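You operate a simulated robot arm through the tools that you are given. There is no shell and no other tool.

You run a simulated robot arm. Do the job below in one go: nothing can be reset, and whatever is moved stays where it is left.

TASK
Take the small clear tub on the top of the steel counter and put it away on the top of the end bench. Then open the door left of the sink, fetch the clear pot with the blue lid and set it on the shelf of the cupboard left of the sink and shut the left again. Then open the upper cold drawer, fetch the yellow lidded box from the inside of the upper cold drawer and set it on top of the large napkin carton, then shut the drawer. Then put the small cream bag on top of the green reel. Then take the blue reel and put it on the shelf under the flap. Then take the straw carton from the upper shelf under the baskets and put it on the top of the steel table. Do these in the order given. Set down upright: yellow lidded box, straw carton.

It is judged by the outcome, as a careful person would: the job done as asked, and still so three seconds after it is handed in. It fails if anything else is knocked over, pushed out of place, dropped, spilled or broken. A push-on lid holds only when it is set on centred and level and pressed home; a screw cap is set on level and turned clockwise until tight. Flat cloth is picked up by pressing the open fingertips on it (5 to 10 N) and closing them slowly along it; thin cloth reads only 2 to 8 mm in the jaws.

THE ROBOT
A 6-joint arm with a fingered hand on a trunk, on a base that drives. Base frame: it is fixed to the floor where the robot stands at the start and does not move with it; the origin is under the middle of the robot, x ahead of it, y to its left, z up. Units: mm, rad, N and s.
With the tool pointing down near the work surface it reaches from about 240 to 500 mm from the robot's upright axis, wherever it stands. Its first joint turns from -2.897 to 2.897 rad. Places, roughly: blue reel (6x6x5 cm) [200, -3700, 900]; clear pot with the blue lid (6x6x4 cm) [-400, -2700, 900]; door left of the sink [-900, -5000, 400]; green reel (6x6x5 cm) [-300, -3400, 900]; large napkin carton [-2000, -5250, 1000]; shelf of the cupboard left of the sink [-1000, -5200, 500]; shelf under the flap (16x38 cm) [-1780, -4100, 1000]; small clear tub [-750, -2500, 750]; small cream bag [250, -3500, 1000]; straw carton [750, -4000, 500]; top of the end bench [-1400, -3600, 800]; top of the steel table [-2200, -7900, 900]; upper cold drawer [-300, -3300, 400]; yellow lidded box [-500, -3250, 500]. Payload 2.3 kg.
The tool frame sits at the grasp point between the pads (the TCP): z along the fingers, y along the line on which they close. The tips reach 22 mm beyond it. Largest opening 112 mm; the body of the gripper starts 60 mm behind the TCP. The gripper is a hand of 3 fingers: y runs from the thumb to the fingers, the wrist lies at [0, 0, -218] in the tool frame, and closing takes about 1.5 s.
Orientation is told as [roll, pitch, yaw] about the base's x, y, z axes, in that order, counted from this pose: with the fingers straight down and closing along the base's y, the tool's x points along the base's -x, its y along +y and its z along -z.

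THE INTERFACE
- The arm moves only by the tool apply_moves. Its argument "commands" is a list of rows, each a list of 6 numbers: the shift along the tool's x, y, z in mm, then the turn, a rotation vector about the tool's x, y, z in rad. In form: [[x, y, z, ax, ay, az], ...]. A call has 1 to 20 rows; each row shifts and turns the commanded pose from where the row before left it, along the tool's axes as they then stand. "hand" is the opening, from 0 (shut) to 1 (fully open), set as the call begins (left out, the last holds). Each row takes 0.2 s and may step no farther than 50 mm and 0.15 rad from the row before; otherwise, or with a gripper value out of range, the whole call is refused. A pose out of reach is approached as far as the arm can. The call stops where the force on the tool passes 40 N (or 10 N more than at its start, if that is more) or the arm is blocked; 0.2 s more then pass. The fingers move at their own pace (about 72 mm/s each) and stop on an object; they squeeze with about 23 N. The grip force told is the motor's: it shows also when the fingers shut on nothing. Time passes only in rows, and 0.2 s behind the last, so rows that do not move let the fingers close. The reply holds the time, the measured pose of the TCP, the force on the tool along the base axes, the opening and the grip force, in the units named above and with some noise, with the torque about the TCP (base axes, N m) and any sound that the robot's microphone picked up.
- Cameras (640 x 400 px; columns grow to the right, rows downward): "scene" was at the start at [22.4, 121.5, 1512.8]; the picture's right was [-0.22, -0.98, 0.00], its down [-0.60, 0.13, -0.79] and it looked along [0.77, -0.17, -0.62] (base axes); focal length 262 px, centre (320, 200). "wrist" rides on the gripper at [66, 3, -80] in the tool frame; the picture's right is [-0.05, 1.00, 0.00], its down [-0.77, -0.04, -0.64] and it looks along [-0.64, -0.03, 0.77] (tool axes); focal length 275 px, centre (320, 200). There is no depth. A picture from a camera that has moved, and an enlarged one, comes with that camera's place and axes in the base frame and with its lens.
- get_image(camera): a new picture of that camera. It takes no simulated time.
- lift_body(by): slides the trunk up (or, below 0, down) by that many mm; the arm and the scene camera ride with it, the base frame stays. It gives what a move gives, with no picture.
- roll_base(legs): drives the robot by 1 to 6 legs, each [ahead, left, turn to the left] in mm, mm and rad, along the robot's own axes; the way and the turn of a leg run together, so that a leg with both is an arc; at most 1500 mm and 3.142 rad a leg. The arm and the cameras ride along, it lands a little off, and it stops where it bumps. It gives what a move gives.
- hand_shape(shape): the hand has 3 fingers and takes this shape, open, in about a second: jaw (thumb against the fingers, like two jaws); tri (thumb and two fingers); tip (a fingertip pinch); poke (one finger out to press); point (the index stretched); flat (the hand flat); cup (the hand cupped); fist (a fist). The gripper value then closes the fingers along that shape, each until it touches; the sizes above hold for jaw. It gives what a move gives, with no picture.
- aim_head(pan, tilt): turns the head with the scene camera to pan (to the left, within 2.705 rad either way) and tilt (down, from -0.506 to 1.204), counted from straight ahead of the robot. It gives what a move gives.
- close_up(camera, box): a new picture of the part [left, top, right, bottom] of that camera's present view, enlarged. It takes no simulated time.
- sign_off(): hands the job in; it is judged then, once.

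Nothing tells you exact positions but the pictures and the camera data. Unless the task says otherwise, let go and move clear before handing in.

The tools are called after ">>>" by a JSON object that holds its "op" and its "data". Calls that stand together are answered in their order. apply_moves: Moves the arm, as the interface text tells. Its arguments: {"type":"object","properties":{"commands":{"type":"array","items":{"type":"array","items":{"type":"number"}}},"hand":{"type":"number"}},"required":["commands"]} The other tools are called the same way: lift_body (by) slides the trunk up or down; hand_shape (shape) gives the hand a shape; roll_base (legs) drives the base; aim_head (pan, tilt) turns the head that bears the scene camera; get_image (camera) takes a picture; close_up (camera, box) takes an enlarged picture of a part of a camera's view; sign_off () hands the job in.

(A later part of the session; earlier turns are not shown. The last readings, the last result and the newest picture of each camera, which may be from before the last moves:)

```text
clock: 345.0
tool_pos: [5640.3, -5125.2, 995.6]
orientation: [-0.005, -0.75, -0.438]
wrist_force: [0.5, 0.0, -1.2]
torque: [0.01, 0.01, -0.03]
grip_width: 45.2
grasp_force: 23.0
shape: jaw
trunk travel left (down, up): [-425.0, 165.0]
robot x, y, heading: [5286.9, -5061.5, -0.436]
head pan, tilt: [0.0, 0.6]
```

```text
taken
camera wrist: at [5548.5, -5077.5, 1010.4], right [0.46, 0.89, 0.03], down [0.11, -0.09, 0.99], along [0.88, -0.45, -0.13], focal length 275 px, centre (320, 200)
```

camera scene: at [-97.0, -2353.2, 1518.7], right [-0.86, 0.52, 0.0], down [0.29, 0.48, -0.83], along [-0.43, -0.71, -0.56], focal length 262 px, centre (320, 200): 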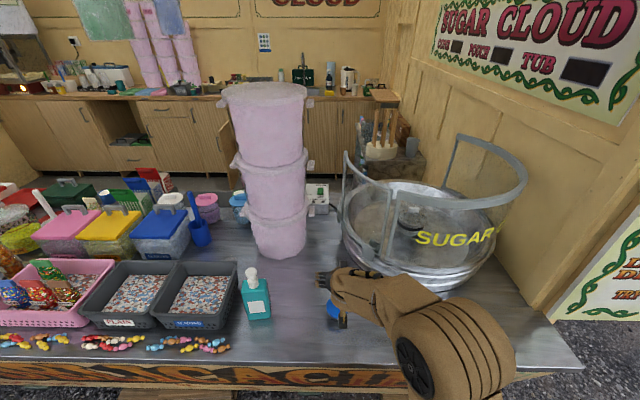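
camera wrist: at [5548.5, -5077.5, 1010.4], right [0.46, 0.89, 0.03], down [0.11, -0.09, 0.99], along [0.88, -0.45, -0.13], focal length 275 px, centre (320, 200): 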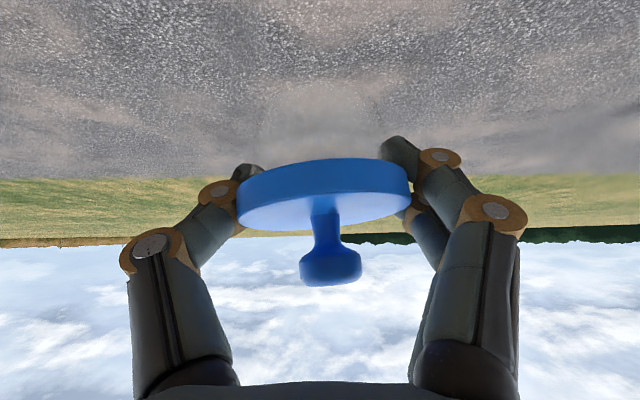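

Holding steady. Now to the doorway line, and turn to face in.

>>> {"op": "roll_base", "data": {"legs": [[39, -1134, 0], [39, -1134, 0], [0, 0, 3.03]]}}

>>> {"op": "aim_head", "data": {"pan": 0, "tilt": 0.3}}

>>> {"op": "get_image", "data": {"camera": "scene"}}

```text
clock: 363.2
tool_pos: [4065.0, -7041.9, 995.8]
orientation: [-0.006, -0.749, 2.569]
wrist_force: [-0.3, 0.4, -1.2]
torque: [0.02, 0.0, -0.02]
grip_width: 45.0
grasp_force: 23.3
shape: jaw
trunk travel left (down, up): [-425.0, 165.0]
robot x, y, heading: [4409.1, -7156.6, 2.567]
head pan, tilt: [0.0, 0.6]
```

```text
clock: 364.1
tool_pos: [4065.3, -7042.5, 996.0]
orientation: [-0.007, -0.75, 2.572]
wrist_force: [-0.9, -0.2, -0.6]
torque: [0.03, 0.01, 0.0]
grip_width: 44.9
grasp_force: 23.2
shape: jaw
trunk travel left (down, up): [-425.0, 165.0]
robot x, y, heading: [4406.7, -7154.4, 2.573]
head pan, tilt: [0.0, 0.3]
```

```text
taken
camera scene: at [4300.7, -7253.7, 1546.1], right [0.54, 0.84, 0.0], down [0.25, -0.16, -0.96], along [-0.8, 0.52, -0.3], focal length 262 px, centre (320, 200)
```

scene: 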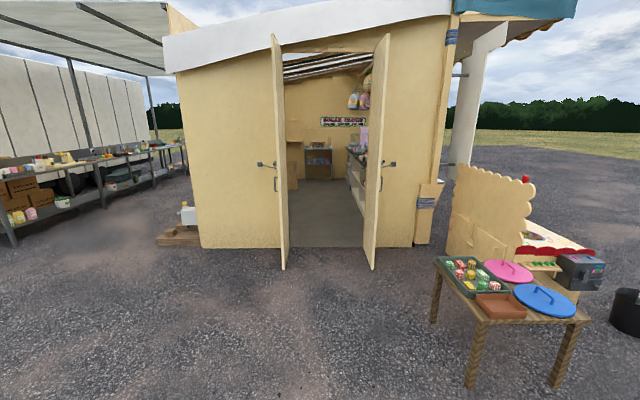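

Aligned with the doorway again. Driving in and along the aisle.

>>> {"op": "roll_base", "data": {"legs": [[0, 0, 0.021], [1400, -22, 0], [1400, -20, 0]]}}

>>> {"op": "get_image", "data": {"camera": "scene"}}

>>> {"op": "get_image", "data": {"camera": "wrist"}}

```text
clock: 378.2
tool_pos: [1638.0, -5560.4, 996.6]
orientation: [-0.005, -0.749, 2.609]
wrist_force: [0.2, 0.0, -0.7]
torque: [0.02, 0.0, -0.02]
grip_width: 44.9
grasp_force: 23.3
shape: jaw
trunk travel left (down, up): [-425.0, 165.0]
robot x, y, heading: [1980.2, -5657.8, 2.609]
head pan, tilt: [0.0, 0.3]
```

```text
taken
camera scene: at [1882.2, -5762.0, 1546.1], right [0.51, 0.86, 0.0], down [0.25, -0.15, -0.96], along [-0.82, 0.49, -0.3], focal length 262 px, centre (320, 200)
```

scene: 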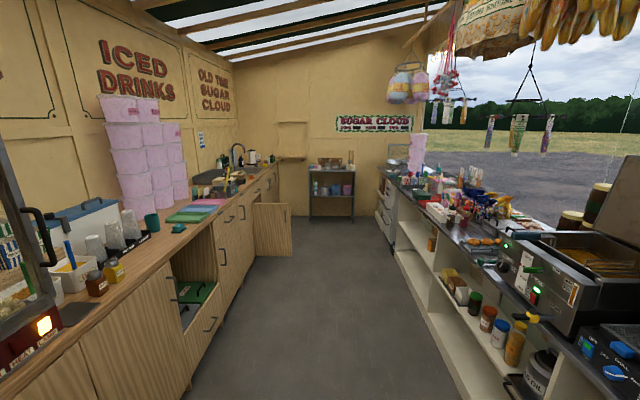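

```text
taken
camera wrist: at [1725.3, -5615.6, 1010.3], right [-0.54, -0.84, 0.03], down [-0.1, 0.1, 0.99], along [-0.84, 0.53, -0.13], focal length 275 px, centre (320, 200)
```

wrist: 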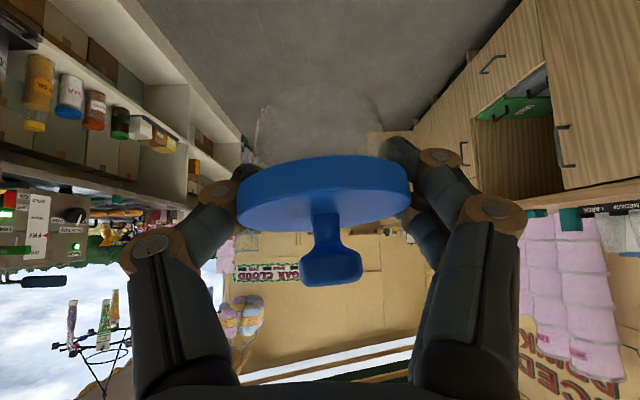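

The open cupboard door stands clear ahead-left. Driving past it, then turning to face the cupboard.

>>> {"op": "roll_base", "data": {"legs": [[1020, 12, 0], [1010, 12, 0], [1000, 11, 0], [0, 0, 1.555]]}}

>>> {"op": "aim_head", "data": {"pan": 0.1, "tilt": 0.75}}

>>> {"op": "get_image", "data": {"camera": "scene"}}

```text
clock: 396.9
tool_pos: [-715.1, -4407.0, 995.6]
orientation: [-0.006, -0.749, -2.145]
wrist_force: [-0.2, 0.6, -0.7]
torque: [0.03, 0.02, -0.01]
grip_width: 44.3
grasp_force: 23.1
shape: jaw
trunk travel left (down, up): [-425.0, 165.0]
robot x, y, heading: [-604.5, -4065.4, -2.141]
head pan, tilt: [0.0, 0.3]
```

```text
clock: 397.8
tool_pos: [-716.7, -4408.0, 996.1]
orientation: [-0.005, -0.749, -2.143]
wrist_force: [0.0, 0.1, 0.1]
torque: [0.01, 0.0, -0.01]
grip_width: 44.5
grasp_force: 22.9
shape: jaw
trunk travel left (down, up): [-425.0, 165.0]
robot x, y, heading: [-605.5, -4064.6, -2.147]
head pan, tilt: [0.099, 0.75]
```

```text
taken
camera scene: at [-493.2, -4165.3, 1505.9], right [-0.89, 0.46, 0.0], down [0.31, 0.61, -0.73], along [-0.33, -0.65, -0.68], focal length 262 px, centre (320, 200)
```

scene: 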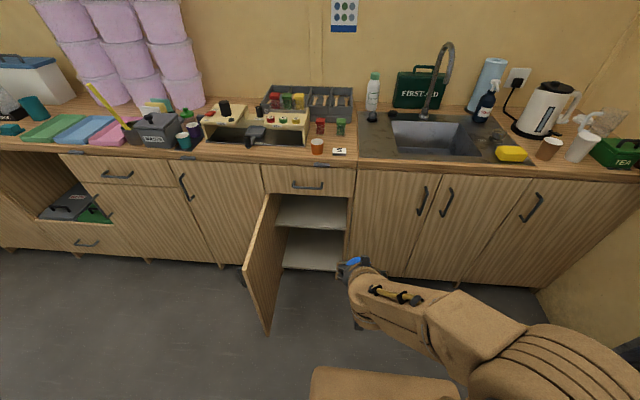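

I'm before the cupboard. I'll square up, lower the trunk, and shift left so the pot lines up with the opening.

>>> {"op": "lift_body", "data": {"by": -400}}

>>> {"op": "roll_base", "data": {"legs": [[0, 0, 0.035], [200, 120, 0]]}}

>>> {"op": "aim_head", "data": {"pan": 0.1, "tilt": 0.6}}

>>> {"op": "get_image", "data": {"camera": "scene"}}

>>> {"op": "get_image", "data": {"camera": "wrist"}}

```text
clock: 401.6
tool_pos: [-715.9, -4407.5, 595.5]
orientation: [-0.004, -0.748, -2.143]
wrist_force: [-0.6, -0.7, 0.0]
torque: [0.0, 0.01, 0.03]
grip_width: 44.6
grasp_force: 22.8
shape: jaw
trunk travel left (down, up): [-25.0, 565.0]
robot x, y, heading: [-602.5, -4066.5, -2.148]
head pan, tilt: [0.099, 0.75]
```

```text
clock: 403.8
tool_pos: [-701.8, -4642.6, 596.4]
orientation: [-0.005, -0.749, -2.101]
wrist_force: [0.3, 0.0, 0.5]
torque: [-0.01, 0.06, -0.02]
grip_width: 44.6
grasp_force: 22.9
shape: jaw
trunk travel left (down, up): [-25.0, 565.0]
robot x, y, heading: [-607.7, -4294.6, -2.108]
head pan, tilt: [0.099, 0.75]
```

```text
clock: 404.5
tool_pos: [-702.0, -4641.7, 596.2]
orientation: [-0.005, -0.748, -2.103]
wrist_force: [-0.2, -1.2, -0.1]
torque: [-0.02, -0.03, -0.01]
grip_width: 44.4
grasp_force: 22.6
shape: jaw
trunk travel left (down, up): [-25.0, 565.0]
robot x, y, heading: [-603.5, -4292.9, -2.106]
head pan, tilt: [0.099, 0.6]
```

```text
taken
camera scene: at [-492.3, -4396.6, 1118.6], right [-0.91, 0.42, 0.0], down [0.24, 0.51, -0.82], along [-0.35, -0.75, -0.57], focal length 262 px, centre (320, 200)
```

scene: 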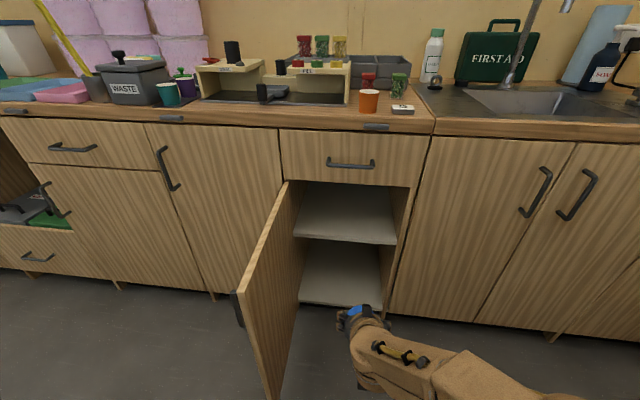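

```text
taken
camera wrist: at [-646.2, -4555.2, 610.3], right [0.84, -0.54, 0.03], down [-0.1, -0.1, 0.99], along [-0.53, -0.84, -0.13], focal length 275 px, centre (320, 200)
```

wrist: 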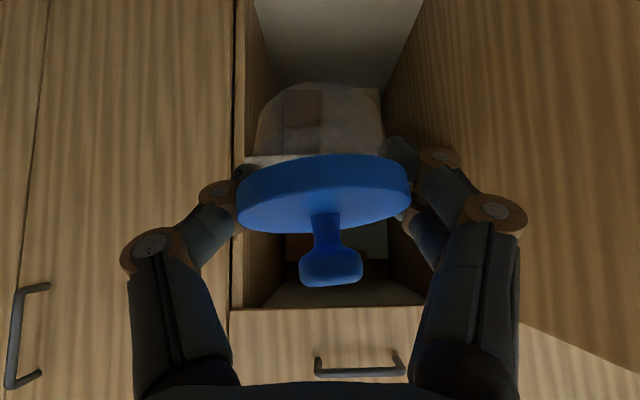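

The shelf top is at z≈485, its centre about (-866,-4983). I'll roll ahead 190 mm, then reach in with the arm.

>>> {"op": "roll_base", "data": {"legs": [[190, 25, 0]]}}

>>> {"op": "apply_moves", "data": {"commands": [[17, 0, 18.3, 0, 0, 0], [17, 0, 18.3, 0, 0, 0], [0, 0, 0, 0, 0, 0]]}}

>>> {"op": "get_image", "data": {"camera": "scene"}}

>>> {"op": "get_image", "data": {"camera": "wrist"}}

```text
clock: 406.0
tool_pos: [-776.1, -4813.6, 596.4]
orientation: [-0.005, -0.748, -2.104]
wrist_force: [-0.5, 1.0, -0.7]
torque: [-0.02, 0.0, 0.0]
grip_width: 44.5
grasp_force: 23.3
shape: jaw
trunk travel left (down, up): [-25.0, 565.0]
robot x, y, heading: [-680.1, -4469.0, -2.107]
head pan, tilt: [0.099, 0.6]
```

```text
clock: 406.8
tool_pos: [-775.5, -4826.4, 547.8]
orientation: [-0.004, -0.747, -2.106]
wrist_force: [0.8, 0.9, 0.0]
torque: [-0.04, -0.03, 0.02]
grip_width: 44.3
grasp_force: 23.2
shape: jaw
out of reach, approached as far as the arm can: row 1, 2
trunk travel left (down, up): [-25.0, 565.0]
robot x, y, heading: [-677.7, -4466.6, -2.104]
head pan, tilt: [0.099, 0.6]
```

```text
taken
camera scene: at [-566.0, -4568.7, 1118.7], right [-0.91, 0.42, 0.0], down [0.24, 0.51, -0.83], along [-0.35, -0.75, -0.56], focal length 262 px, centre (320, 200)
```

scene: 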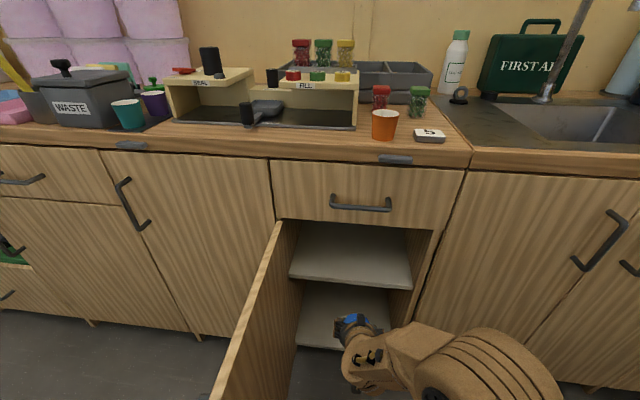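

```text
taken
camera wrist: at [-720.7, -4739.3, 562.8], right [0.84, -0.54, 0.03], down [-0.1, -0.1, 0.99], along [-0.53, -0.84, -0.13], focal length 275 px, centre (320, 200)
```

wrist: 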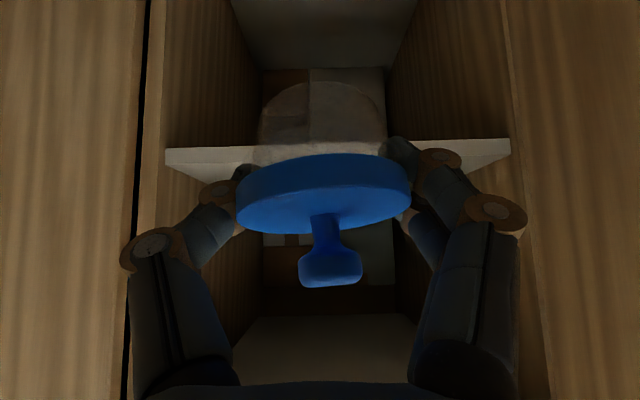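

The pot lines up with the middle of the shelf and rides above its edge. Reaching in.

>>> {"op": "apply_moves", "data": {"commands": [[-29.3, 0, 27.3, 0, 0, 0], [-29.3, 0, 27.3, 0, 0, 0], [-29.3, 0, 27.3, 0, 0, 0], [0, 0, 0, 0, 0, 0]]}}

>>> {"op": "get_image", "data": {"camera": "scene"}}

>>> {"op": "get_image", "data": {"camera": "wrist"}}

```text
clock: 407.8
tool_pos: [-838.5, -4927.8, 545.9]
orientation: [-0.007, -0.748, -2.106]
wrist_force: [0.0, -0.5, -1.4]
torque: [0.0, 0.02, 0.02]
grip_width: 43.8
grasp_force: 22.8
shape: jaw
trunk travel left (down, up): [-25.0, 565.0]
robot x, y, heading: [-676.8, -4464.7, -2.106]
head pan, tilt: [0.099, 0.6]
```

```text
taken
camera scene: at [-566.1, -4568.7, 1118.7], right [-0.91, 0.42, 0.0], down [0.24, 0.51, -0.82], along [-0.35, -0.75, -0.57], focal length 262 px, centre (320, 200)
```

scene: 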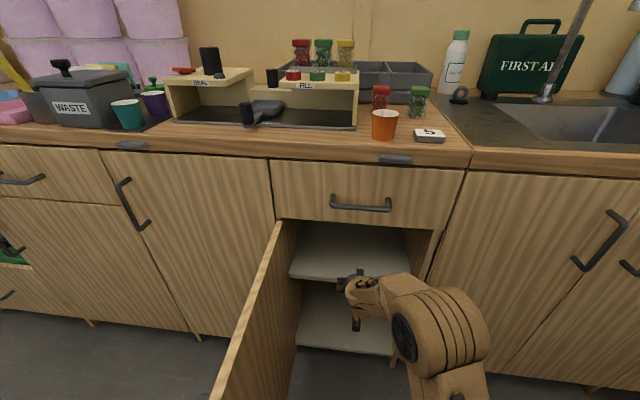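

```text
taken
camera wrist: at [-781.8, -4839.7, 560.6], right [0.84, -0.54, 0.03], down [-0.1, -0.1, 0.99], along [-0.53, -0.84, -0.13], focal length 275 px, centre (320, 200)
```

wrist: 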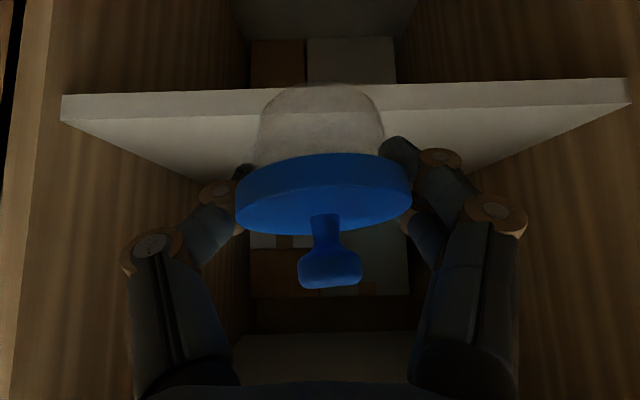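

Shelf edge confirmed at z≈485, with boxes only at the very back. Moving in 110 mm more, then lowering.

>>> {"op": "apply_moves", "data": {"commands": [[-29.3, 0, 27.3, 0, 0, 0], [-29.3, 0, 27.3, 0, 0, 0], [-22, 0, 20.5, 0, 0, 0], [5.5, 0, 5.9, 0, 0, 0], [0, 0, 0, 0, 0, 0]]}}

>>> {"op": "get_image", "data": {"camera": "wrist"}}

>>> {"op": "get_image", "data": {"camera": "scene"}}

```text
clock: 409.0
tool_pos: [-893.9, -5021.0, 538.8]
orientation: [-0.007, -0.749, -2.105]
wrist_force: [-0.2, 0.3, -0.6]
torque: [0.01, 0.0, -0.02]
grip_width: 43.7
grasp_force: 23.2
shape: jaw
trunk travel left (down, up): [-25.0, 565.0]
robot x, y, heading: [-679.8, -4465.6, -2.108]
head pan, tilt: [0.099, 0.6]
```

```text
taken
camera wrist: at [-837.9, -4934.1, 553.4], right [0.84, -0.54, 0.03], down [-0.1, -0.1, 0.99], along [-0.53, -0.84, -0.13], focal length 275 px, centre (320, 200)
```

wrist: 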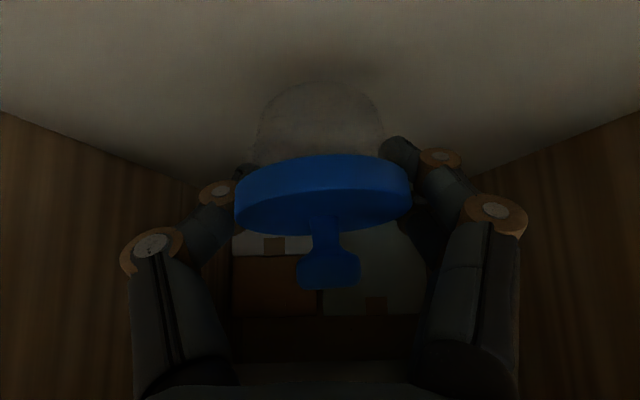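

```text
taken
camera scene: at [-566.1, -4568.7, 1118.7], right [-0.91, 0.42, 0.0], down [0.24, 0.51, -0.82], along [-0.35, -0.75, -0.57], focal length 262 px, centre (320, 200)
```

scene: 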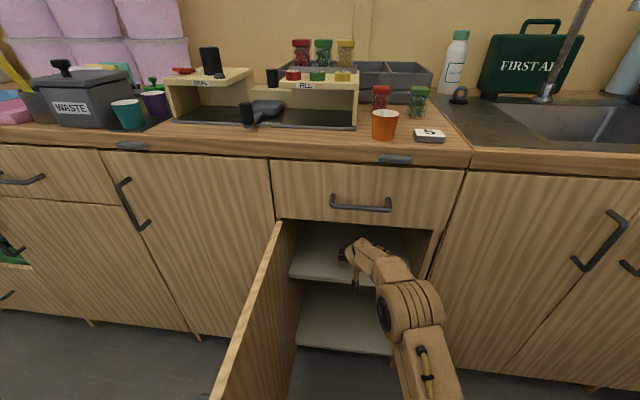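

Over the shelf now. Lowering in small steps to feel contact.

>>> {"op": "apply_moves", "data": {"commands": [[2.7, 0, 2.9, 0, 0, 0], [2.7, 0, 2.9, 0, 0, 0], [2.7, 0, 2.9, 0, 0, 0], [1.4, 0, 1.5, 0, 0, 0], [1.4, 0, 1.5, 0, 0, 0]]}}

```text
clock: 410.2
tool_pos: [-894.7, -5021.6, 524.6]
orientation: [-0.006, -0.748, -2.104]
wrist_force: [0.8, 0.3, -1.9]
torque: [0.02, -0.04, 0.01]
grip_width: 43.0
grasp_force: 23.3
shape: jaw
trunk travel left (down, up): [-25.0, 565.0]
robot x, y, heading: [-676.8, -4467.7, -2.108]
head pan, tilt: [0.099, 0.6]
```

>>> {"op": "apply_moves", "data": {"commands": [[1.4, 0, 1.5, 0, 0, 0], [1.4, 0, 1.5, 0, 0, 0], [1.4, 0, 1.5, 0, 0, 0], [1.4, 0, 1.5, 0, 0, 0]]}}

>>> {"op": "get_image", "data": {"camera": "wrist"}}

```text
clock: 411.2
tool_pos: [-894.5, -5023.2, 518.2]
orientation: [-0.004, -0.752, -2.103]
wrist_force: [-0.8, -2.9, 8.7]
torque: [-0.05, -0.01, -0.07]
grip_width: 43.4
grasp_force: 23.0
shape: jaw
trunk travel left (down, up): [-25.0, 565.0]
robot x, y, heading: [-679.4, -4467.3, -2.107]
head pan, tilt: [0.099, 0.6]
```

```text
taken
camera wrist: at [-838.1, -4935.3, 531.1], right [0.84, -0.54, 0.03], down [-0.09, -0.09, 0.99], along [-0.53, -0.84, -0.13], focal length 275 px, centre (320, 200)
```

wrist: 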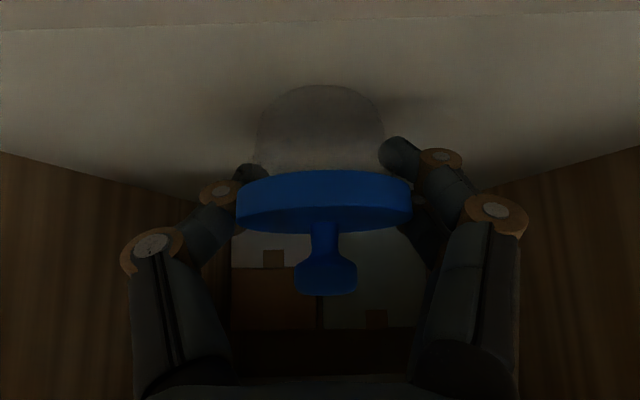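

Contact, and the pot has levelled on the shelf. Releasing.

>>> {"op": "apply_moves", "data": {"commands": [[0, 0, 0, 0, 0, 0], [0, 0, 0, 0, 0, 0], [0, 0, 0, 0, 0, 0], [0, 0, 0, 0, 0, 0], [0, 0, 0, 0, 0, 0]], "hand": 0.82}}

>>> {"op": "close_up", "data": {"camera": "wrist", "box": [200, 60, 440, 320]}}

```text
clock: 412.4
tool_pos: [-892.8, -5021.1, 515.1]
orientation: [-0.006, -0.749, -2.105]
wrist_force: [0.5, -0.3, 0.3]
torque: [0.03, 0.0, -0.03]
grip_width: 91.6
grasp_force: 0.2
shape: jaw
trunk travel left (down, up): [-25.0, 565.0]
robot x, y, heading: [-678.2, -4468.0, -2.103]
head pan, tilt: [0.099, 0.6]
```

```text
1.54 times, centred on (320, 190) of wrist
camera zoom: at [-838.1, -4935.2, 529.8], right [0.84, -0.54, 0.03], down [-0.1, -0.1, 0.99], along [-0.53, -0.84, -0.13], focal length 424 px, centre (320, 215)
```

zoom: 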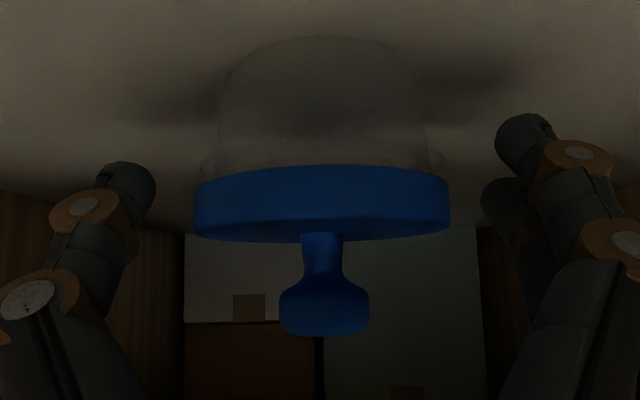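

No snap this time, and the rim shows below the lid, so the lid is probably loose. I'll back out, close the fingers, and press the knob down.

>>> {"op": "apply_moves", "data": {"commands": [[29.3, 0, -27.3, 0, 0, 0], [29.3, 0, -27.3, 0, 0, 0], [22, 0, -20.5, 0, 0, 0], [-20.4, 0, -22, 0, 0, 0], [-20.4, 0, -22, 0, 0, 0]]}}

>>> {"op": "apply_moves", "data": {"commands": [[0, 0, 0, 0, 0, 0], [0, 0, 0, 0, 0, 0], [0, 0, 0, 0, 0, 0], [0, 0, 0, 0, 0, 0], [0, 0, 0, 0, 0, 0], [0, 0, 0, 0, 0, 0], [0, 0, 0, 0, 0, 0]], "hand": 0}}

>>> {"op": "get_image", "data": {"camera": "wrist"}}

```text
clock: 413.6
tool_pos: [-838.3, -4927.8, 575.6]
orientation: [-0.003, -0.75, -2.103]
wrist_force: [0.7, 0.1, -0.7]
torque: [0.0, -0.03, -0.01]
grip_width: 91.6
grasp_force: 0.1
shape: jaw
trunk travel left (down, up): [-25.0, 565.0]
robot x, y, heading: [-676.0, -4465.0, -2.106]
head pan, tilt: [0.099, 0.6]
```

```text
clock: 415.2
tool_pos: [-839.8, -4928.1, 575.4]
orientation: [-0.007, -0.749, -2.103]
wrist_force: [0.0, 0.0, -0.5]
torque: [0.0, -0.01, -0.02]
grip_width: 0.0
grasp_force: 23.1
shape: jaw
trunk travel left (down, up): [-25.0, 565.0]
robot x, y, heading: [-679.2, -4465.9, -2.104]
head pan, tilt: [0.099, 0.6]
```

```text
taken
camera wrist: at [-782.9, -4840.4, 588.8], right [0.84, -0.54, 0.03], down [-0.1, -0.1, 0.99], along [-0.53, -0.84, -0.13], focal length 275 px, centre (320, 200)
```

wrist: 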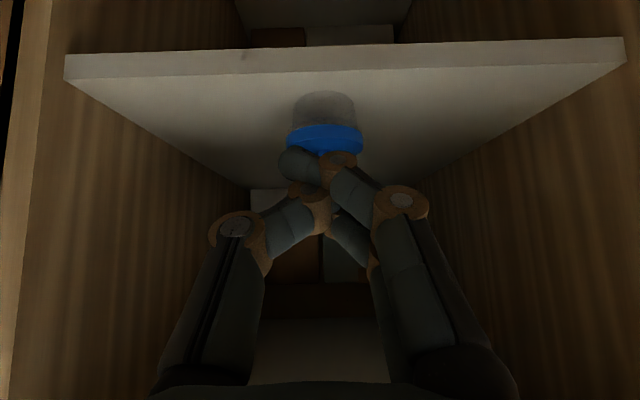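

The pot stands well inside. I'll raise a little, move the closed fingertips over the knob and press down gently.

>>> {"op": "apply_moves", "data": {"commands": [[-10.2, 0, -11, 0, 0, 0], [-25, 0, 23.3, 0, 0, 0], [-25, 0, 23.3, 0, 0, 0], [-24, 0, 22.3, 0, 0, 0], [0, 0, 0, 0, 0, 0]]}}

>>> {"op": "get_image", "data": {"camera": "wrist"}}

```text
clock: 416.4
tool_pos: [-890.1, -5015.0, 588.8]
orientation: [-0.003, -0.748, -2.106]
wrist_force: [0.4, -0.2, 0.7]
torque: [0.01, 0.01, 0.0]
grip_width: 0.2
grasp_force: 23.0
shape: jaw
trunk travel left (down, up): [-25.0, 565.0]
robot x, y, heading: [-678.4, -4462.5, -2.103]
head pan, tilt: [0.099, 0.6]
```

```text
taken
camera wrist: at [-833.4, -4928.7, 604.1], right [0.84, -0.54, 0.03], down [-0.1, -0.1, 0.99], along [-0.53, -0.84, -0.13], focal length 275 px, centre (320, 200)
```

wrist: 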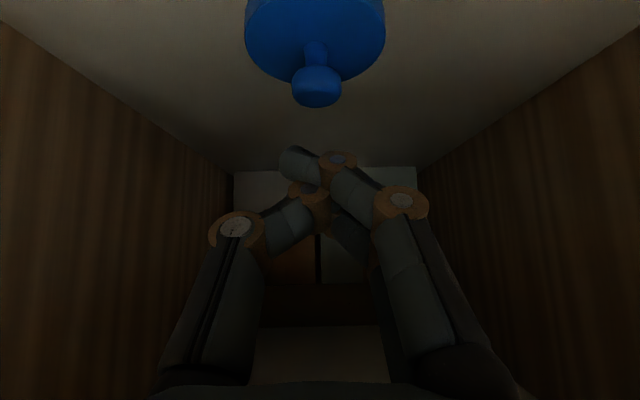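

The knob sits right under the fingertips, about 25 mm below. Pressing down step by step.

>>> {"op": "apply_moves", "data": {"commands": [[6.8, -1, 7.3, 0, 0, 0], [4.1, 0, 4.4, 0, 0, 0], [2, 0, 2.2, 0, 0, 0], [2, 0, 2.2, 0, 0, 0], [2, 0, 2.2, 0, 0, 0]]}}

```text
clock: 417.6
tool_pos: [-889.4, -5014.2, 567.7]
orientation: [-0.005, -0.749, -2.104]
wrist_force: [-0.6, 0.1, -1.0]
torque: [-0.01, -0.03, -0.02]
grip_width: 0.2
grasp_force: 23.1
shape: jaw
trunk travel left (down, up): [-25.0, 565.0]
robot x, y, heading: [-678.9, -4465.9, -2.107]
head pan, tilt: [0.099, 0.6]
```

>>> {"op": "apply_moves", "data": {"commands": [[1.4, 0, 1.5, 0, 0, 0], [1.4, 0, 1.5, 0, 0, 0], [1.4, 0, 1.5, 0, 0, 0], [1.4, 0, 1.5, 0, 0, 0]]}}

```text
clock: 418.6
tool_pos: [-891.1, -5014.0, 558.8]
orientation: [-0.005, -0.752, -2.105]
wrist_force: [-0.8, -0.9, 5.7]
torque: [-0.08, 0.01, -0.03]
grip_width: 0.0
grasp_force: 23.5
shape: jaw
trunk travel left (down, up): [-25.0, 565.0]
robot x, y, heading: [-681.5, -4468.0, -2.107]
head pan, tilt: [0.099, 0.6]
```

>>> {"op": "apply_moves", "data": {"commands": [[1, 0, 1.1, 0, 0, 0], [1, 0, 1.1, 0, 0, 0], [0, 0, 0, 0, 0, 0]]}}

>>> {"op": "get_image", "data": {"camera": "wrist"}}

```text
clock: 419.4
tool_pos: [-891.5, -5013.4, 557.7]
orientation: [-0.002, -0.754, -2.104]
wrist_force: [-4.0, -2.9, 23.1]
torque: [-0.34, -0.07, -0.09]
grip_width: 0.2
grasp_force: 22.8
shape: jaw
trunk travel left (down, up): [-25.0, 565.0]
robot x, y, heading: [-676.3, -4468.0, -2.108]
head pan, tilt: [0.099, 0.6]
```

```text
taken
camera wrist: at [-834.7, -4925.6, 571.4], right [0.84, -0.54, 0.03], down [-0.09, -0.09, 0.99], along [-0.53, -0.84, -0.13], focal length 275 px, centre (320, 200)
```

wrist: 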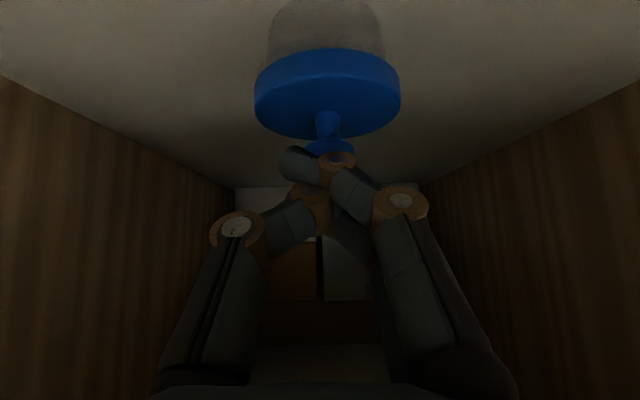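

>>> {"op": "apply_moves", "data": {"commands": [[0.7, 0, 0.7, 0, 0, 0], [0.5, 0, 0.5, 0, 0, 0], [0, 0, 0, 0, 0, 0], [0, 0, 0, 0, 0, 0]]}}

>>> {"op": "close_up", "data": {"camera": "wrist", "box": [210, 0, 440, 200]}}

```text
clock: 420.4
tool_pos: [-889.9, -5012.4, 555.2]
orientation: [-0.004, -0.753, -2.103]
wrist_force: [-3.7, -2.4, 30.7]
torque: [-0.45, -0.25, -0.1]
grip_width: 0.0
grasp_force: 23.2
shape: jaw
trunk travel left (down, up): [-25.0, 565.0]
robot x, y, heading: [-675.7, -4467.9, -2.104]
head pan, tilt: [0.099, 0.6]
```

```text
2.00 times, centred on (325, 100) of wrist
camera zoom: at [-834.2, -4924.2, 570.4], right [0.84, -0.54, 0.03], down [-0.09, -0.09, 0.99], along [-0.53, -0.84, -0.13], focal length 551 px, centre (310, 400)
```

zoom: 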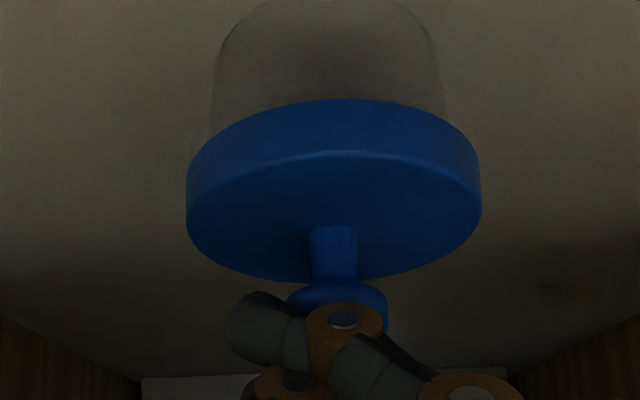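

Held at 31 N with no snap; the lid looks seated just as at first. One last slightly firmer press, then withdraw.

>>> {"op": "apply_moves", "data": {"commands": [[0.5, 0, 0.5, 0, 0, 0], [0.5, 0, 0.5, 0, 0, 0], [0, 0, 0, 0, 0, 0]]}}

>>> {"op": "apply_moves", "data": {"commands": [[-6.8, 0, -7.3, 0, 0, 0], [-13.6, 0, -14.6, 0, 0, 0], [25, 0, -23.3, 0, 0, 0], [29, 0, -27.3, 0, 0, 0], [29, 0, -27.3, 0, 0, 0]]}}

>>> {"op": "close_up", "data": {"camera": "wrist", "box": [220, 40, 420, 220]}}

```text
clock: 421.2
tool_pos: [-889.3, -5011.6, 549.4]
orientation: [-0.006, -0.742, -2.104]
wrist_force: [0.2, 0.4, -0.4]
torque: [-0.01, 0.01, 0.02]
grip_width: 0.0
grasp_force: 22.9
shape: jaw
trunk travel left (down, up): [-25.0, 565.0]
robot x, y, heading: [-678.2, -4470.9, -2.104]
head pan, tilt: [0.099, 0.6]
```

```text
clock: 422.4
tool_pos: [-829.1, -4914.6, 585.6]
orientation: [-0.006, -0.749, -2.103]
wrist_force: [-0.4, -0.2, -0.6]
torque: [0.03, 0.0, 0.01]
grip_width: 0.0
grasp_force: 22.9
shape: jaw
trunk travel left (down, up): [-25.0, 565.0]
robot x, y, heading: [-674.7, -4470.2, -2.106]
head pan, tilt: [0.099, 0.6]
heard: snap
```

```text
2.22 times, centred on (320, 130) of wrist
camera zoom: at [-773.8, -4827.4, 599.6], right [0.84, -0.54, 0.03], down [-0.1, -0.1, 0.99], along [-0.53, -0.84, -0.13], focal length 612 px, centre (320, 356)
```

zoom: 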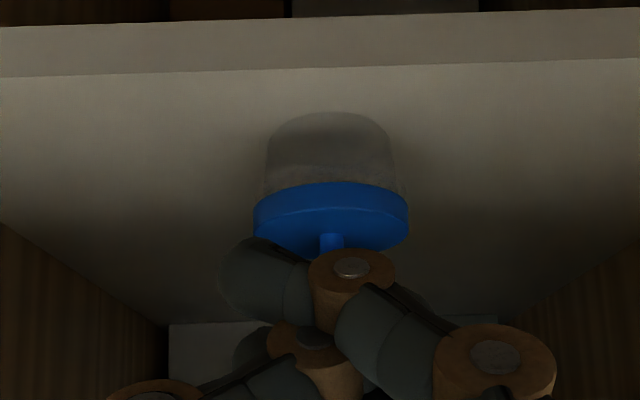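

A snap came as I withdrew after the tip slid off the knob, so I want to verify the lid. I'll open the hand and take the same view of the pot as I had before first gripping it, to compare.

>>> {"op": "apply_moves", "data": {"commands": [[17, 0, 18.5, 0, 0, 0], [17.7, 0, 19, 0, 0, 0], [0, 0, 0, 0, 0, 0], [0, 0, 0, 0, 0, 0], [0, 0, 0, 0, 0, 0], [-29.3, 0, 27.3, 0, 0, 0], [-29.3, 0, 27.3, 0, 0, 0], [-29.3, 0, 27.3, 0, 0, 0], [0, 0, 0, 0, 0, 0]], "hand": 0.82}}

>>> {"op": "get_image", "data": {"camera": "wrist"}}

>>> {"op": "close_up", "data": {"camera": "wrist", "box": [200, 20, 440, 270]}}

```text
clock: 424.4
tool_pos: [-892.3, -5019.8, 534.6]
orientation: [-0.005, -0.748, -2.105]
wrist_force: [0.1, 0.9, -0.2]
torque: [-0.02, -0.01, 0.05]
grip_width: 91.8
grasp_force: 0.1
shape: jaw
trunk travel left (down, up): [-25.0, 565.0]
robot x, y, heading: [-684.4, -4464.0, -2.105]
head pan, tilt: [0.099, 0.6]
```

```text
taken
camera wrist: at [-835.6, -4933.0, 549.4], right [0.84, -0.54, 0.03], down [-0.1, -0.1, 0.99], along [-0.53, -0.84, -0.13], focal length 275 px, centre (320, 200)
```

wrist: 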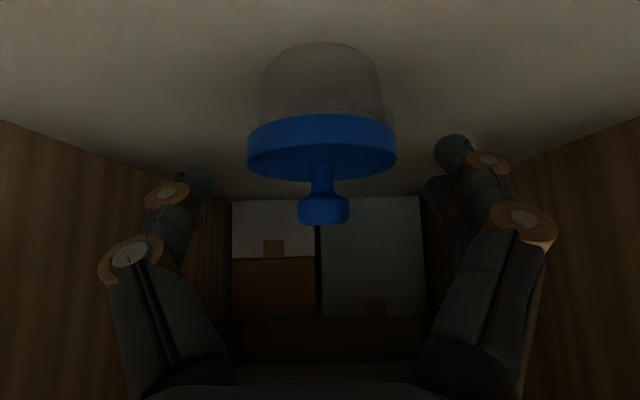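

```text
1.60 times, centred on (320, 145) of wrist
camera zoom: at [-835.6, -4933.0, 549.4], right [0.84, -0.54, 0.03], down [-0.1, -0.1, 0.99], along [-0.53, -0.84, -0.13], focal length 440 px, centre (320, 288)
```

zoom: 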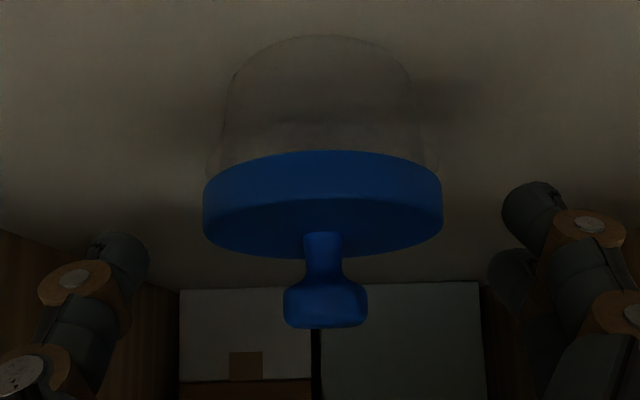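

The lid sits at the same height as originally, but I had been pressing about 10 mm short of the knob's centre. I'll press once more, properly centred.

>>> {"op": "apply_moves", "data": {"commands": [[29.3, 0, -27.3, 0, 0, 0], [29.3, 0, -27.3, 0, 0, 0], [22, 0, -20.5, 0, 0, 0], [-17, 0, -18.5, 0, 0, 0], [-17.7, 0, -19, 0, 0, 0]]}}

>>> {"op": "apply_moves", "data": {"commands": [[0, 0, 0, 0, 0, 0], [0, 0, 0, 0, 0, 0], [0, 0, 0, 0, 0, 0], [0, 0, 0, 0, 0, 0], [0, 0, 0, 0, 0, 0], [0, 0, 0, 0, 0, 0], [0, 0, 0, 0, 0, 0], [-29.3, 1, 27.3, 0, 0, 0], [-29.3, 1, 27.3, 0, 0, 0], [-16, 0, 15, 0, 0, 0], [0, 0, 0, 0, 0, 0]], "hand": 0}}

>>> {"op": "get_image", "data": {"camera": "wrist"}}

```text
clock: 425.6
tool_pos: [-833.6, -4922.6, 585.5]
orientation: [-0.005, -0.75, -2.103]
wrist_force: [-0.3, -0.3, -0.7]
torque: [-0.02, 0.0, -0.03]
grip_width: 91.6
grasp_force: 0.1
shape: jaw
trunk travel left (down, up): [-25.0, 565.0]
robot x, y, heading: [-680.8, -4468.6, -2.109]
head pan, tilt: [0.099, 0.6]
```

```text
clock: 428.0
tool_pos: [-883.2, -5011.6, 582.9]
orientation: [-0.005, -0.748, -2.105]
wrist_force: [0.8, -0.1, 0.3]
torque: [0.0, -0.02, 0.0]
grip_width: 0.2
grasp_force: 22.6
shape: jaw
trunk travel left (down, up): [-25.0, 565.0]
robot x, y, heading: [-678.6, -4466.0, -2.108]
head pan, tilt: [0.099, 0.6]
```

```text
taken
camera wrist: at [-827.3, -4924.2, 597.2], right [0.84, -0.54, 0.03], down [-0.1, -0.1, 0.99], along [-0.53, -0.84, -0.13], focal length 275 px, centre (320, 200)
```

wrist: 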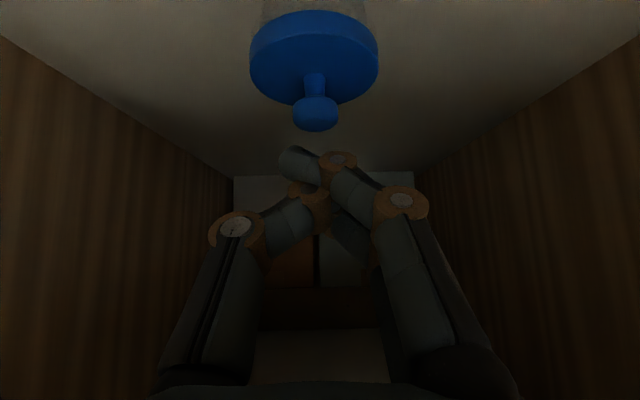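

>>> {"op": "apply_moves", "data": {"commands": [[-8.8, -1, 8.2, 0, 0, 0], [6.8, 0, 7.3, 0, 0, 0], [4.1, 0, 4.4, 0, 0, 0], [2, 0, 2.2, 0, 0, 0], [2, 0, 2.2, 0, 0, 0]]}}

>>> {"op": "apply_moves", "data": {"commands": [[1.4, 0, 1.5, 0, 0, 0], [1.4, 0, 1.5, 0, 0, 0], [1.4, 0, 1.5, 0, 0, 0]]}}

>>> {"op": "get_image", "data": {"camera": "wrist"}}

```text
clock: 429.2
tool_pos: [-894.0, -5023.4, 561.0]
orientation: [-0.006, -0.749, -2.105]
wrist_force: [0.2, 0.1, 1.1]
torque: [-0.01, 0.0, -0.02]
grip_width: 0.1
grasp_force: 23.3
shape: jaw
trunk travel left (down, up): [-25.0, 565.0]
robot x, y, heading: [-679.3, -4470.7, -2.111]
head pan, tilt: [0.099, 0.6]
```

```text
clock: 430.0
tool_pos: [-892.8, -5021.9, 558.3]
orientation: [-0.003, -0.755, -2.104]
wrist_force: [-4.5, -4.2, 21.9]
torque: [-0.35, -0.07, -0.09]
grip_width: 0.1
grasp_force: 22.6
shape: jaw
trunk travel left (down, up): [-25.0, 565.0]
robot x, y, heading: [-679.4, -4469.0, -2.11]
head pan, tilt: [0.099, 0.6]
```

```text
taken
camera wrist: at [-838.4, -4934.8, 571.7], right [0.84, -0.54, 0.03], down [-0.09, -0.09, 0.99], along [-0.53, -0.84, -0.13], focal length 275 px, centre (320, 200)
```

wrist: 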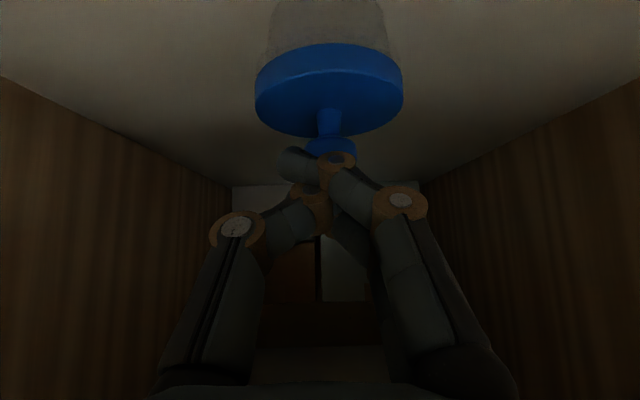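

>>> {"op": "apply_moves", "data": {"commands": [[0.7, 0, 0.8, 0, 0, 0], [0.7, 0, 0.8, 0, 0, 0], [0, 0, 0, 0, 0, 0]]}}

>>> {"op": "apply_moves", "data": {"commands": [[-6.8, 0, -7.3, 0, 0, 0], [-13.6, 0, -14.6, 0, 0, 0], [-10, 0, -11, 0, 0, 0], [29, 0, -27.3, 0, 0, 0], [29, 0, -27.3, 0, 0, 0], [29, 0, -27.3, 0, 0, 0]]}}

>>> {"op": "get_image", "data": {"camera": "wrist"}}

```text
clock: 430.9
tool_pos: [-893.8, -5022.2, 556.9]
orientation: [0.001, -0.763, -2.107]
wrist_force: [-0.3, 1.9, 18.9]
torque: [-0.2, -0.11, 0.0]
grip_width: 0.0
grasp_force: 23.4
shape: jaw
trunk travel left (down, up): [-25.0, 565.0]
robot x, y, heading: [-678.2, -4464.2, -2.108]
head pan, tilt: [0.099, 0.6]
stopped in row 3: the force on the tool passed its limit at 40 N (the readings are from after the stop); the commanded pose is now the measured one
```

```text
clock: 432.3
tool_pos: [-833.7, -4918.5, 601.3]
orientation: [-0.003, -0.754, -2.104]
wrist_force: [-1.0, 0.1, -1.0]
torque: [0.01, -0.03, 0.01]
grip_width: 0.0
grasp_force: 22.7
shape: jaw
trunk travel left (down, up): [-25.0, 565.0]
robot x, y, heading: [-678.6, -4468.4, -2.106]
head pan, tilt: [0.099, 0.6]
```

```text
taken
camera wrist: at [-778.2, -4830.9, 614.2], right [0.84, -0.54, 0.03], down [-0.09, -0.09, 0.99], along [-0.53, -0.84, -0.13], focal length 275 px, centre (320, 200)
```

wrist: 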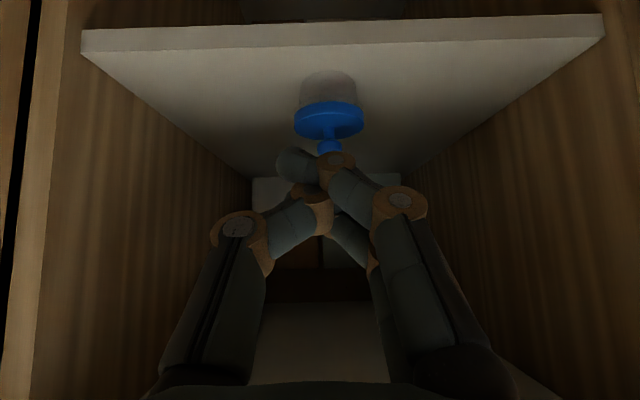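

The lid held 40 N and sits level; the pot is done. Next I'll shut the door: retract, back off, go over to the door's outer side and push it closed.

>>> {"op": "roll_base", "data": {"legs": [[-250, 0, 0]]}}

>>> {"op": "lift_body", "data": {"by": 220}}

>>> {"op": "roll_base", "data": {"legs": [[0, 200, 0]]}}

>>> {"op": "get_image", "data": {"camera": "scene"}}

```text
clock: 434.2
tool_pos: [-702.4, -4697.0, 600.5]
orientation: [-0.003, -0.754, -2.104]
wrist_force: [0.6, -0.3, 0.0]
torque: [0.02, 0.02, -0.02]
grip_width: 0.1
grasp_force: 23.2
shape: jaw
trunk travel left (down, up): [-25.0, 565.0]
robot x, y, heading: [-547.3, -4246.1, -2.104]
head pan, tilt: [0.099, 0.6]
```

```text
clock: 436.5
tool_pos: [-700.9, -4697.1, 819.6]
orientation: [-0.005, -0.753, -2.102]
wrist_force: [0.4, 0.2, 0.5]
torque: [0.02, 0.01, 0.03]
grip_width: 0.1
grasp_force: 23.0
shape: jaw
trunk travel left (down, up): [-245.0, 345.0]
robot x, y, heading: [-546.4, -4242.5, -2.104]
head pan, tilt: [0.099, 0.6]
```

```text
clock: 438.1
tool_pos: [-533.7, -4797.4, 819.2]
orientation: [-0.005, -0.754, -2.106]
wrist_force: [-0.9, -0.2, 0.6]
torque: [0.0, 0.01, -0.02]
grip_width: 0.0
grasp_force: 22.9
shape: jaw
trunk travel left (down, up): [-245.0, 345.0]
robot x, y, heading: [-378.5, -4348.0, -2.11]
head pan, tilt: [0.099, 0.6]
```

```text
taken
camera scene: at [-264.7, -4447.9, 1338.6], right [-0.91, 0.42, 0.0], down [0.24, 0.51, -0.83], along [-0.35, -0.75, -0.56], focal length 262 px, centre (320, 200)
```

scene: 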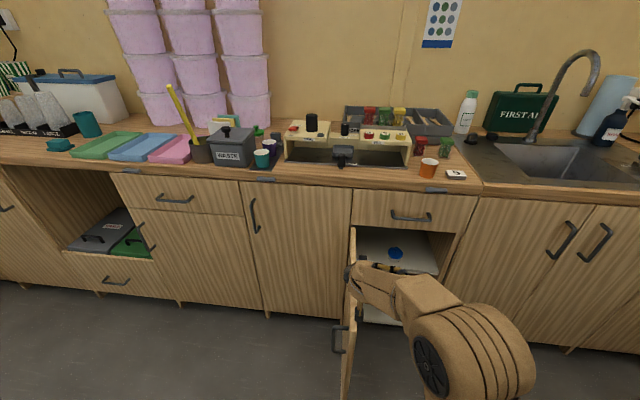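

The pot is visible on the shelf and the door is about 94° open, directly below the hand. I'll move the hand to the door's outer side and lower it.

>>> {"op": "apply_moves", "data": {"commands": [[0, 40, 0, 0, 0, 0], [0, 40, 0, 0, 0, 0], [-23.4, 30, 21.8, 0, 0, 0], [-23.4, 0, 21.8, 0, 0, 0], [0, 0, 0, 0, 0, 0]]}}

>>> {"op": "lift_body", "data": {"by": -220}}

>>> {"op": "get_image", "data": {"camera": "scene"}}

```text
clock: 439.3
tool_pos: [-469.8, -4908.2, 822.2]
orientation: [-0.004, -0.751, -2.107]
wrist_force: [0.4, 0.6, 0.5]
torque: [0.03, -0.01, -0.01]
grip_width: 0.0
grasp_force: 23.1
shape: jaw
trunk travel left (down, up): [-245.0, 345.0]
robot x, y, heading: [-377.1, -4347.4, -2.11]
head pan, tilt: [0.099, 0.6]
```

```text
clock: 441.6
tool_pos: [-470.4, -4907.8, 603.0]
orientation: [-0.002, -0.753, -2.105]
wrist_force: [-0.1, -0.2, -0.9]
torque: [0.01, 0.02, -0.03]
grip_width: 0.0
grasp_force: 22.7
shape: jaw
trunk travel left (down, up): [-25.0, 565.0]
robot x, y, heading: [-377.0, -4346.8, -2.109]
head pan, tilt: [0.099, 0.6]
```

```text
taken
camera scene: at [-265.1, -4447.6, 1118.7], right [-0.91, 0.42, 0.0], down [0.24, 0.51, -0.83], along [-0.35, -0.75, -0.56], focal length 262 px, centre (320, 200)
```

scene: 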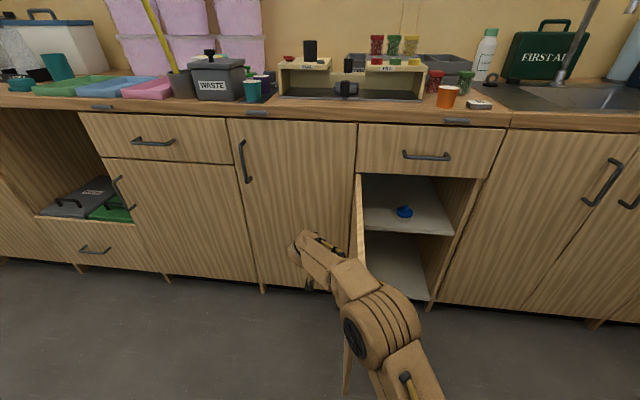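

The hand is now left of the door. Sweeping right to swing the door shut.

>>> {"op": "apply_moves", "data": {"commands": [[0, -40, 0, 0, 0, 0], [0, -40, 0, 0, 0, 0], [0, -40, 0, 0, 0, 0], [0, -40, 0, 0, 0, 0], [0, -28, 0, 0, 0, 0], [-11.7, -31, 10.9, 0, 0, 0], [-11.7, -31, 10.9, 0, 0, 0], [-11.7, -31, 10.9, 0, 0, 0]]}}

>>> {"op": "get_image", "data": {"camera": "scene"}}

```text
clock: 443.4
tool_pos: [-737.5, -4803.5, 602.7]
orientation: [-0.003, -0.753, -2.106]
wrist_force: [-0.4, 1.1, -0.9]
torque: [0.02, -0.03, 0.05]
grip_width: 0.0
grasp_force: 22.7
shape: jaw
trunk travel left (down, up): [-25.0, 565.0]
robot x, y, heading: [-378.7, -4346.8, -2.112]
head pan, tilt: [0.099, 0.6]
```

```text
taken
camera scene: at [-265.1, -4447.6, 1118.7], right [-0.91, 0.42, 0.0], down [0.24, 0.51, -0.83], along [-0.35, -0.75, -0.56], focal length 262 px, centre (320, 200)
```

scene: 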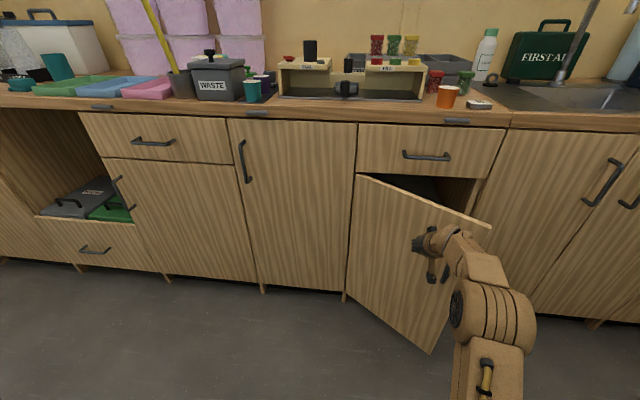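

The door is nearly closed (about 30°). I'll roll ahead a bit and push it home with the arm.

>>> {"op": "roll_base", "data": {"legs": [[90, -30, 0]]}}

>>> {"op": "apply_moves", "data": {"commands": [[-14.6, -10, 13.7, 0, 0, 0], [-14.6, 0, 13.7, 0, 0, 0], [-14.6, 0, 13.7, 0, 0, 0], [-7.3, 0, 6.8, 0, 0, 0], [-7.3, 0, 6.8, 0, 0, 0]]}}

>>> {"op": "get_image", "data": {"camera": "scene"}}

```text
clock: 444.5
tool_pos: [-810.2, -4868.1, 602.8]
orientation: [-0.004, -0.754, -2.105]
wrist_force: [0.7, 0.4, -0.7]
torque: [-0.02, -0.04, 0.02]
grip_width: 0.0
grasp_force: 23.1
shape: jaw
trunk travel left (down, up): [-25.0, 565.0]
robot x, y, heading: [-453.4, -4408.8, -2.107]
head pan, tilt: [0.099, 0.6]
```

```text
clock: 445.7
tool_pos: [-846.5, -4913.6, 601.9]
orientation: [-0.004, -0.751, -2.107]
wrist_force: [0.4, -0.1, -0.8]
torque: [0.03, 0.0, 0.0]
grip_width: 0.3
grasp_force: 23.5
shape: jaw
out of reach, approached as far as the arm can: row 3, 4, 5
trunk travel left (down, up): [-25.0, 565.0]
robot x, y, heading: [-451.4, -4411.5, -2.106]
head pan, tilt: [0.099, 0.6]
```

```text
taken
camera scene: at [-337.3, -4511.2, 1118.7], right [-0.91, 0.42, 0.0], down [0.24, 0.51, -0.83], along [-0.35, -0.75, -0.56], focal length 262 px, centre (320, 200)
```

scene: 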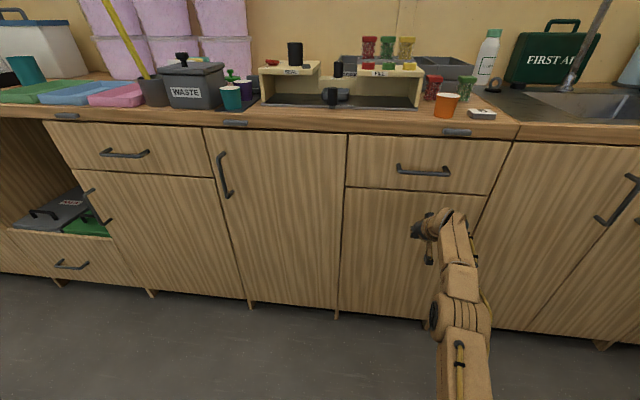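

The door appears shut. I'll roll on slightly to make sure it's pressed home, then look closely.

>>> {"op": "roll_base", "data": {"legs": [[40, 0, 0]]}}

>>> {"op": "close_up", "data": {"camera": "scene", "box": [320, 120, 520, 340]}}

```text
clock: 446.7
tool_pos: [-857.6, -4937.1, 598.1]
orientation: [0.012, -0.736, -2.119]
wrist_force: [8.8, 11.7, 3.2]
torque: [-0.12, 0.19, -0.29]
grip_width: 0.1
grasp_force: 23.4
shape: jaw
trunk travel left (down, up): [-25.0, 565.0]
robot x, y, heading: [-464.7, -4440.6, -2.106]
head pan, tilt: [0.099, 0.6]
stopped in leg 1: the force on the tool passed its limit at 69 N (the readings are from after the stop); the commanded pose is now the measured one
```

```text
1.82 times, centred on (420, 230) of scene
camera zoom: at [-351.0, -4535.3, 1118.7], right [-0.91, 0.42, 0.0], down [0.24, 0.51, -0.83], along [-0.35, -0.75, -0.56], focal length 475 px, centre (138, 146)
```

zoom: 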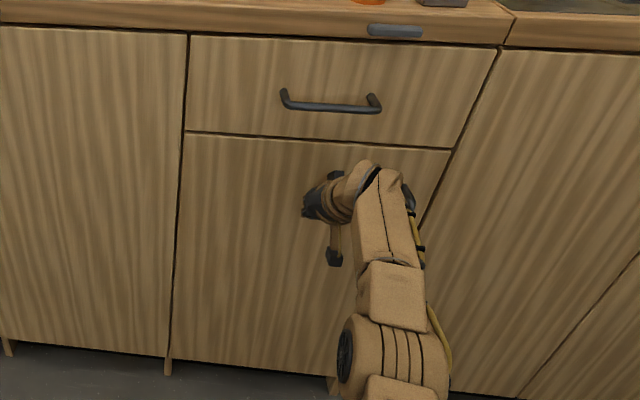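

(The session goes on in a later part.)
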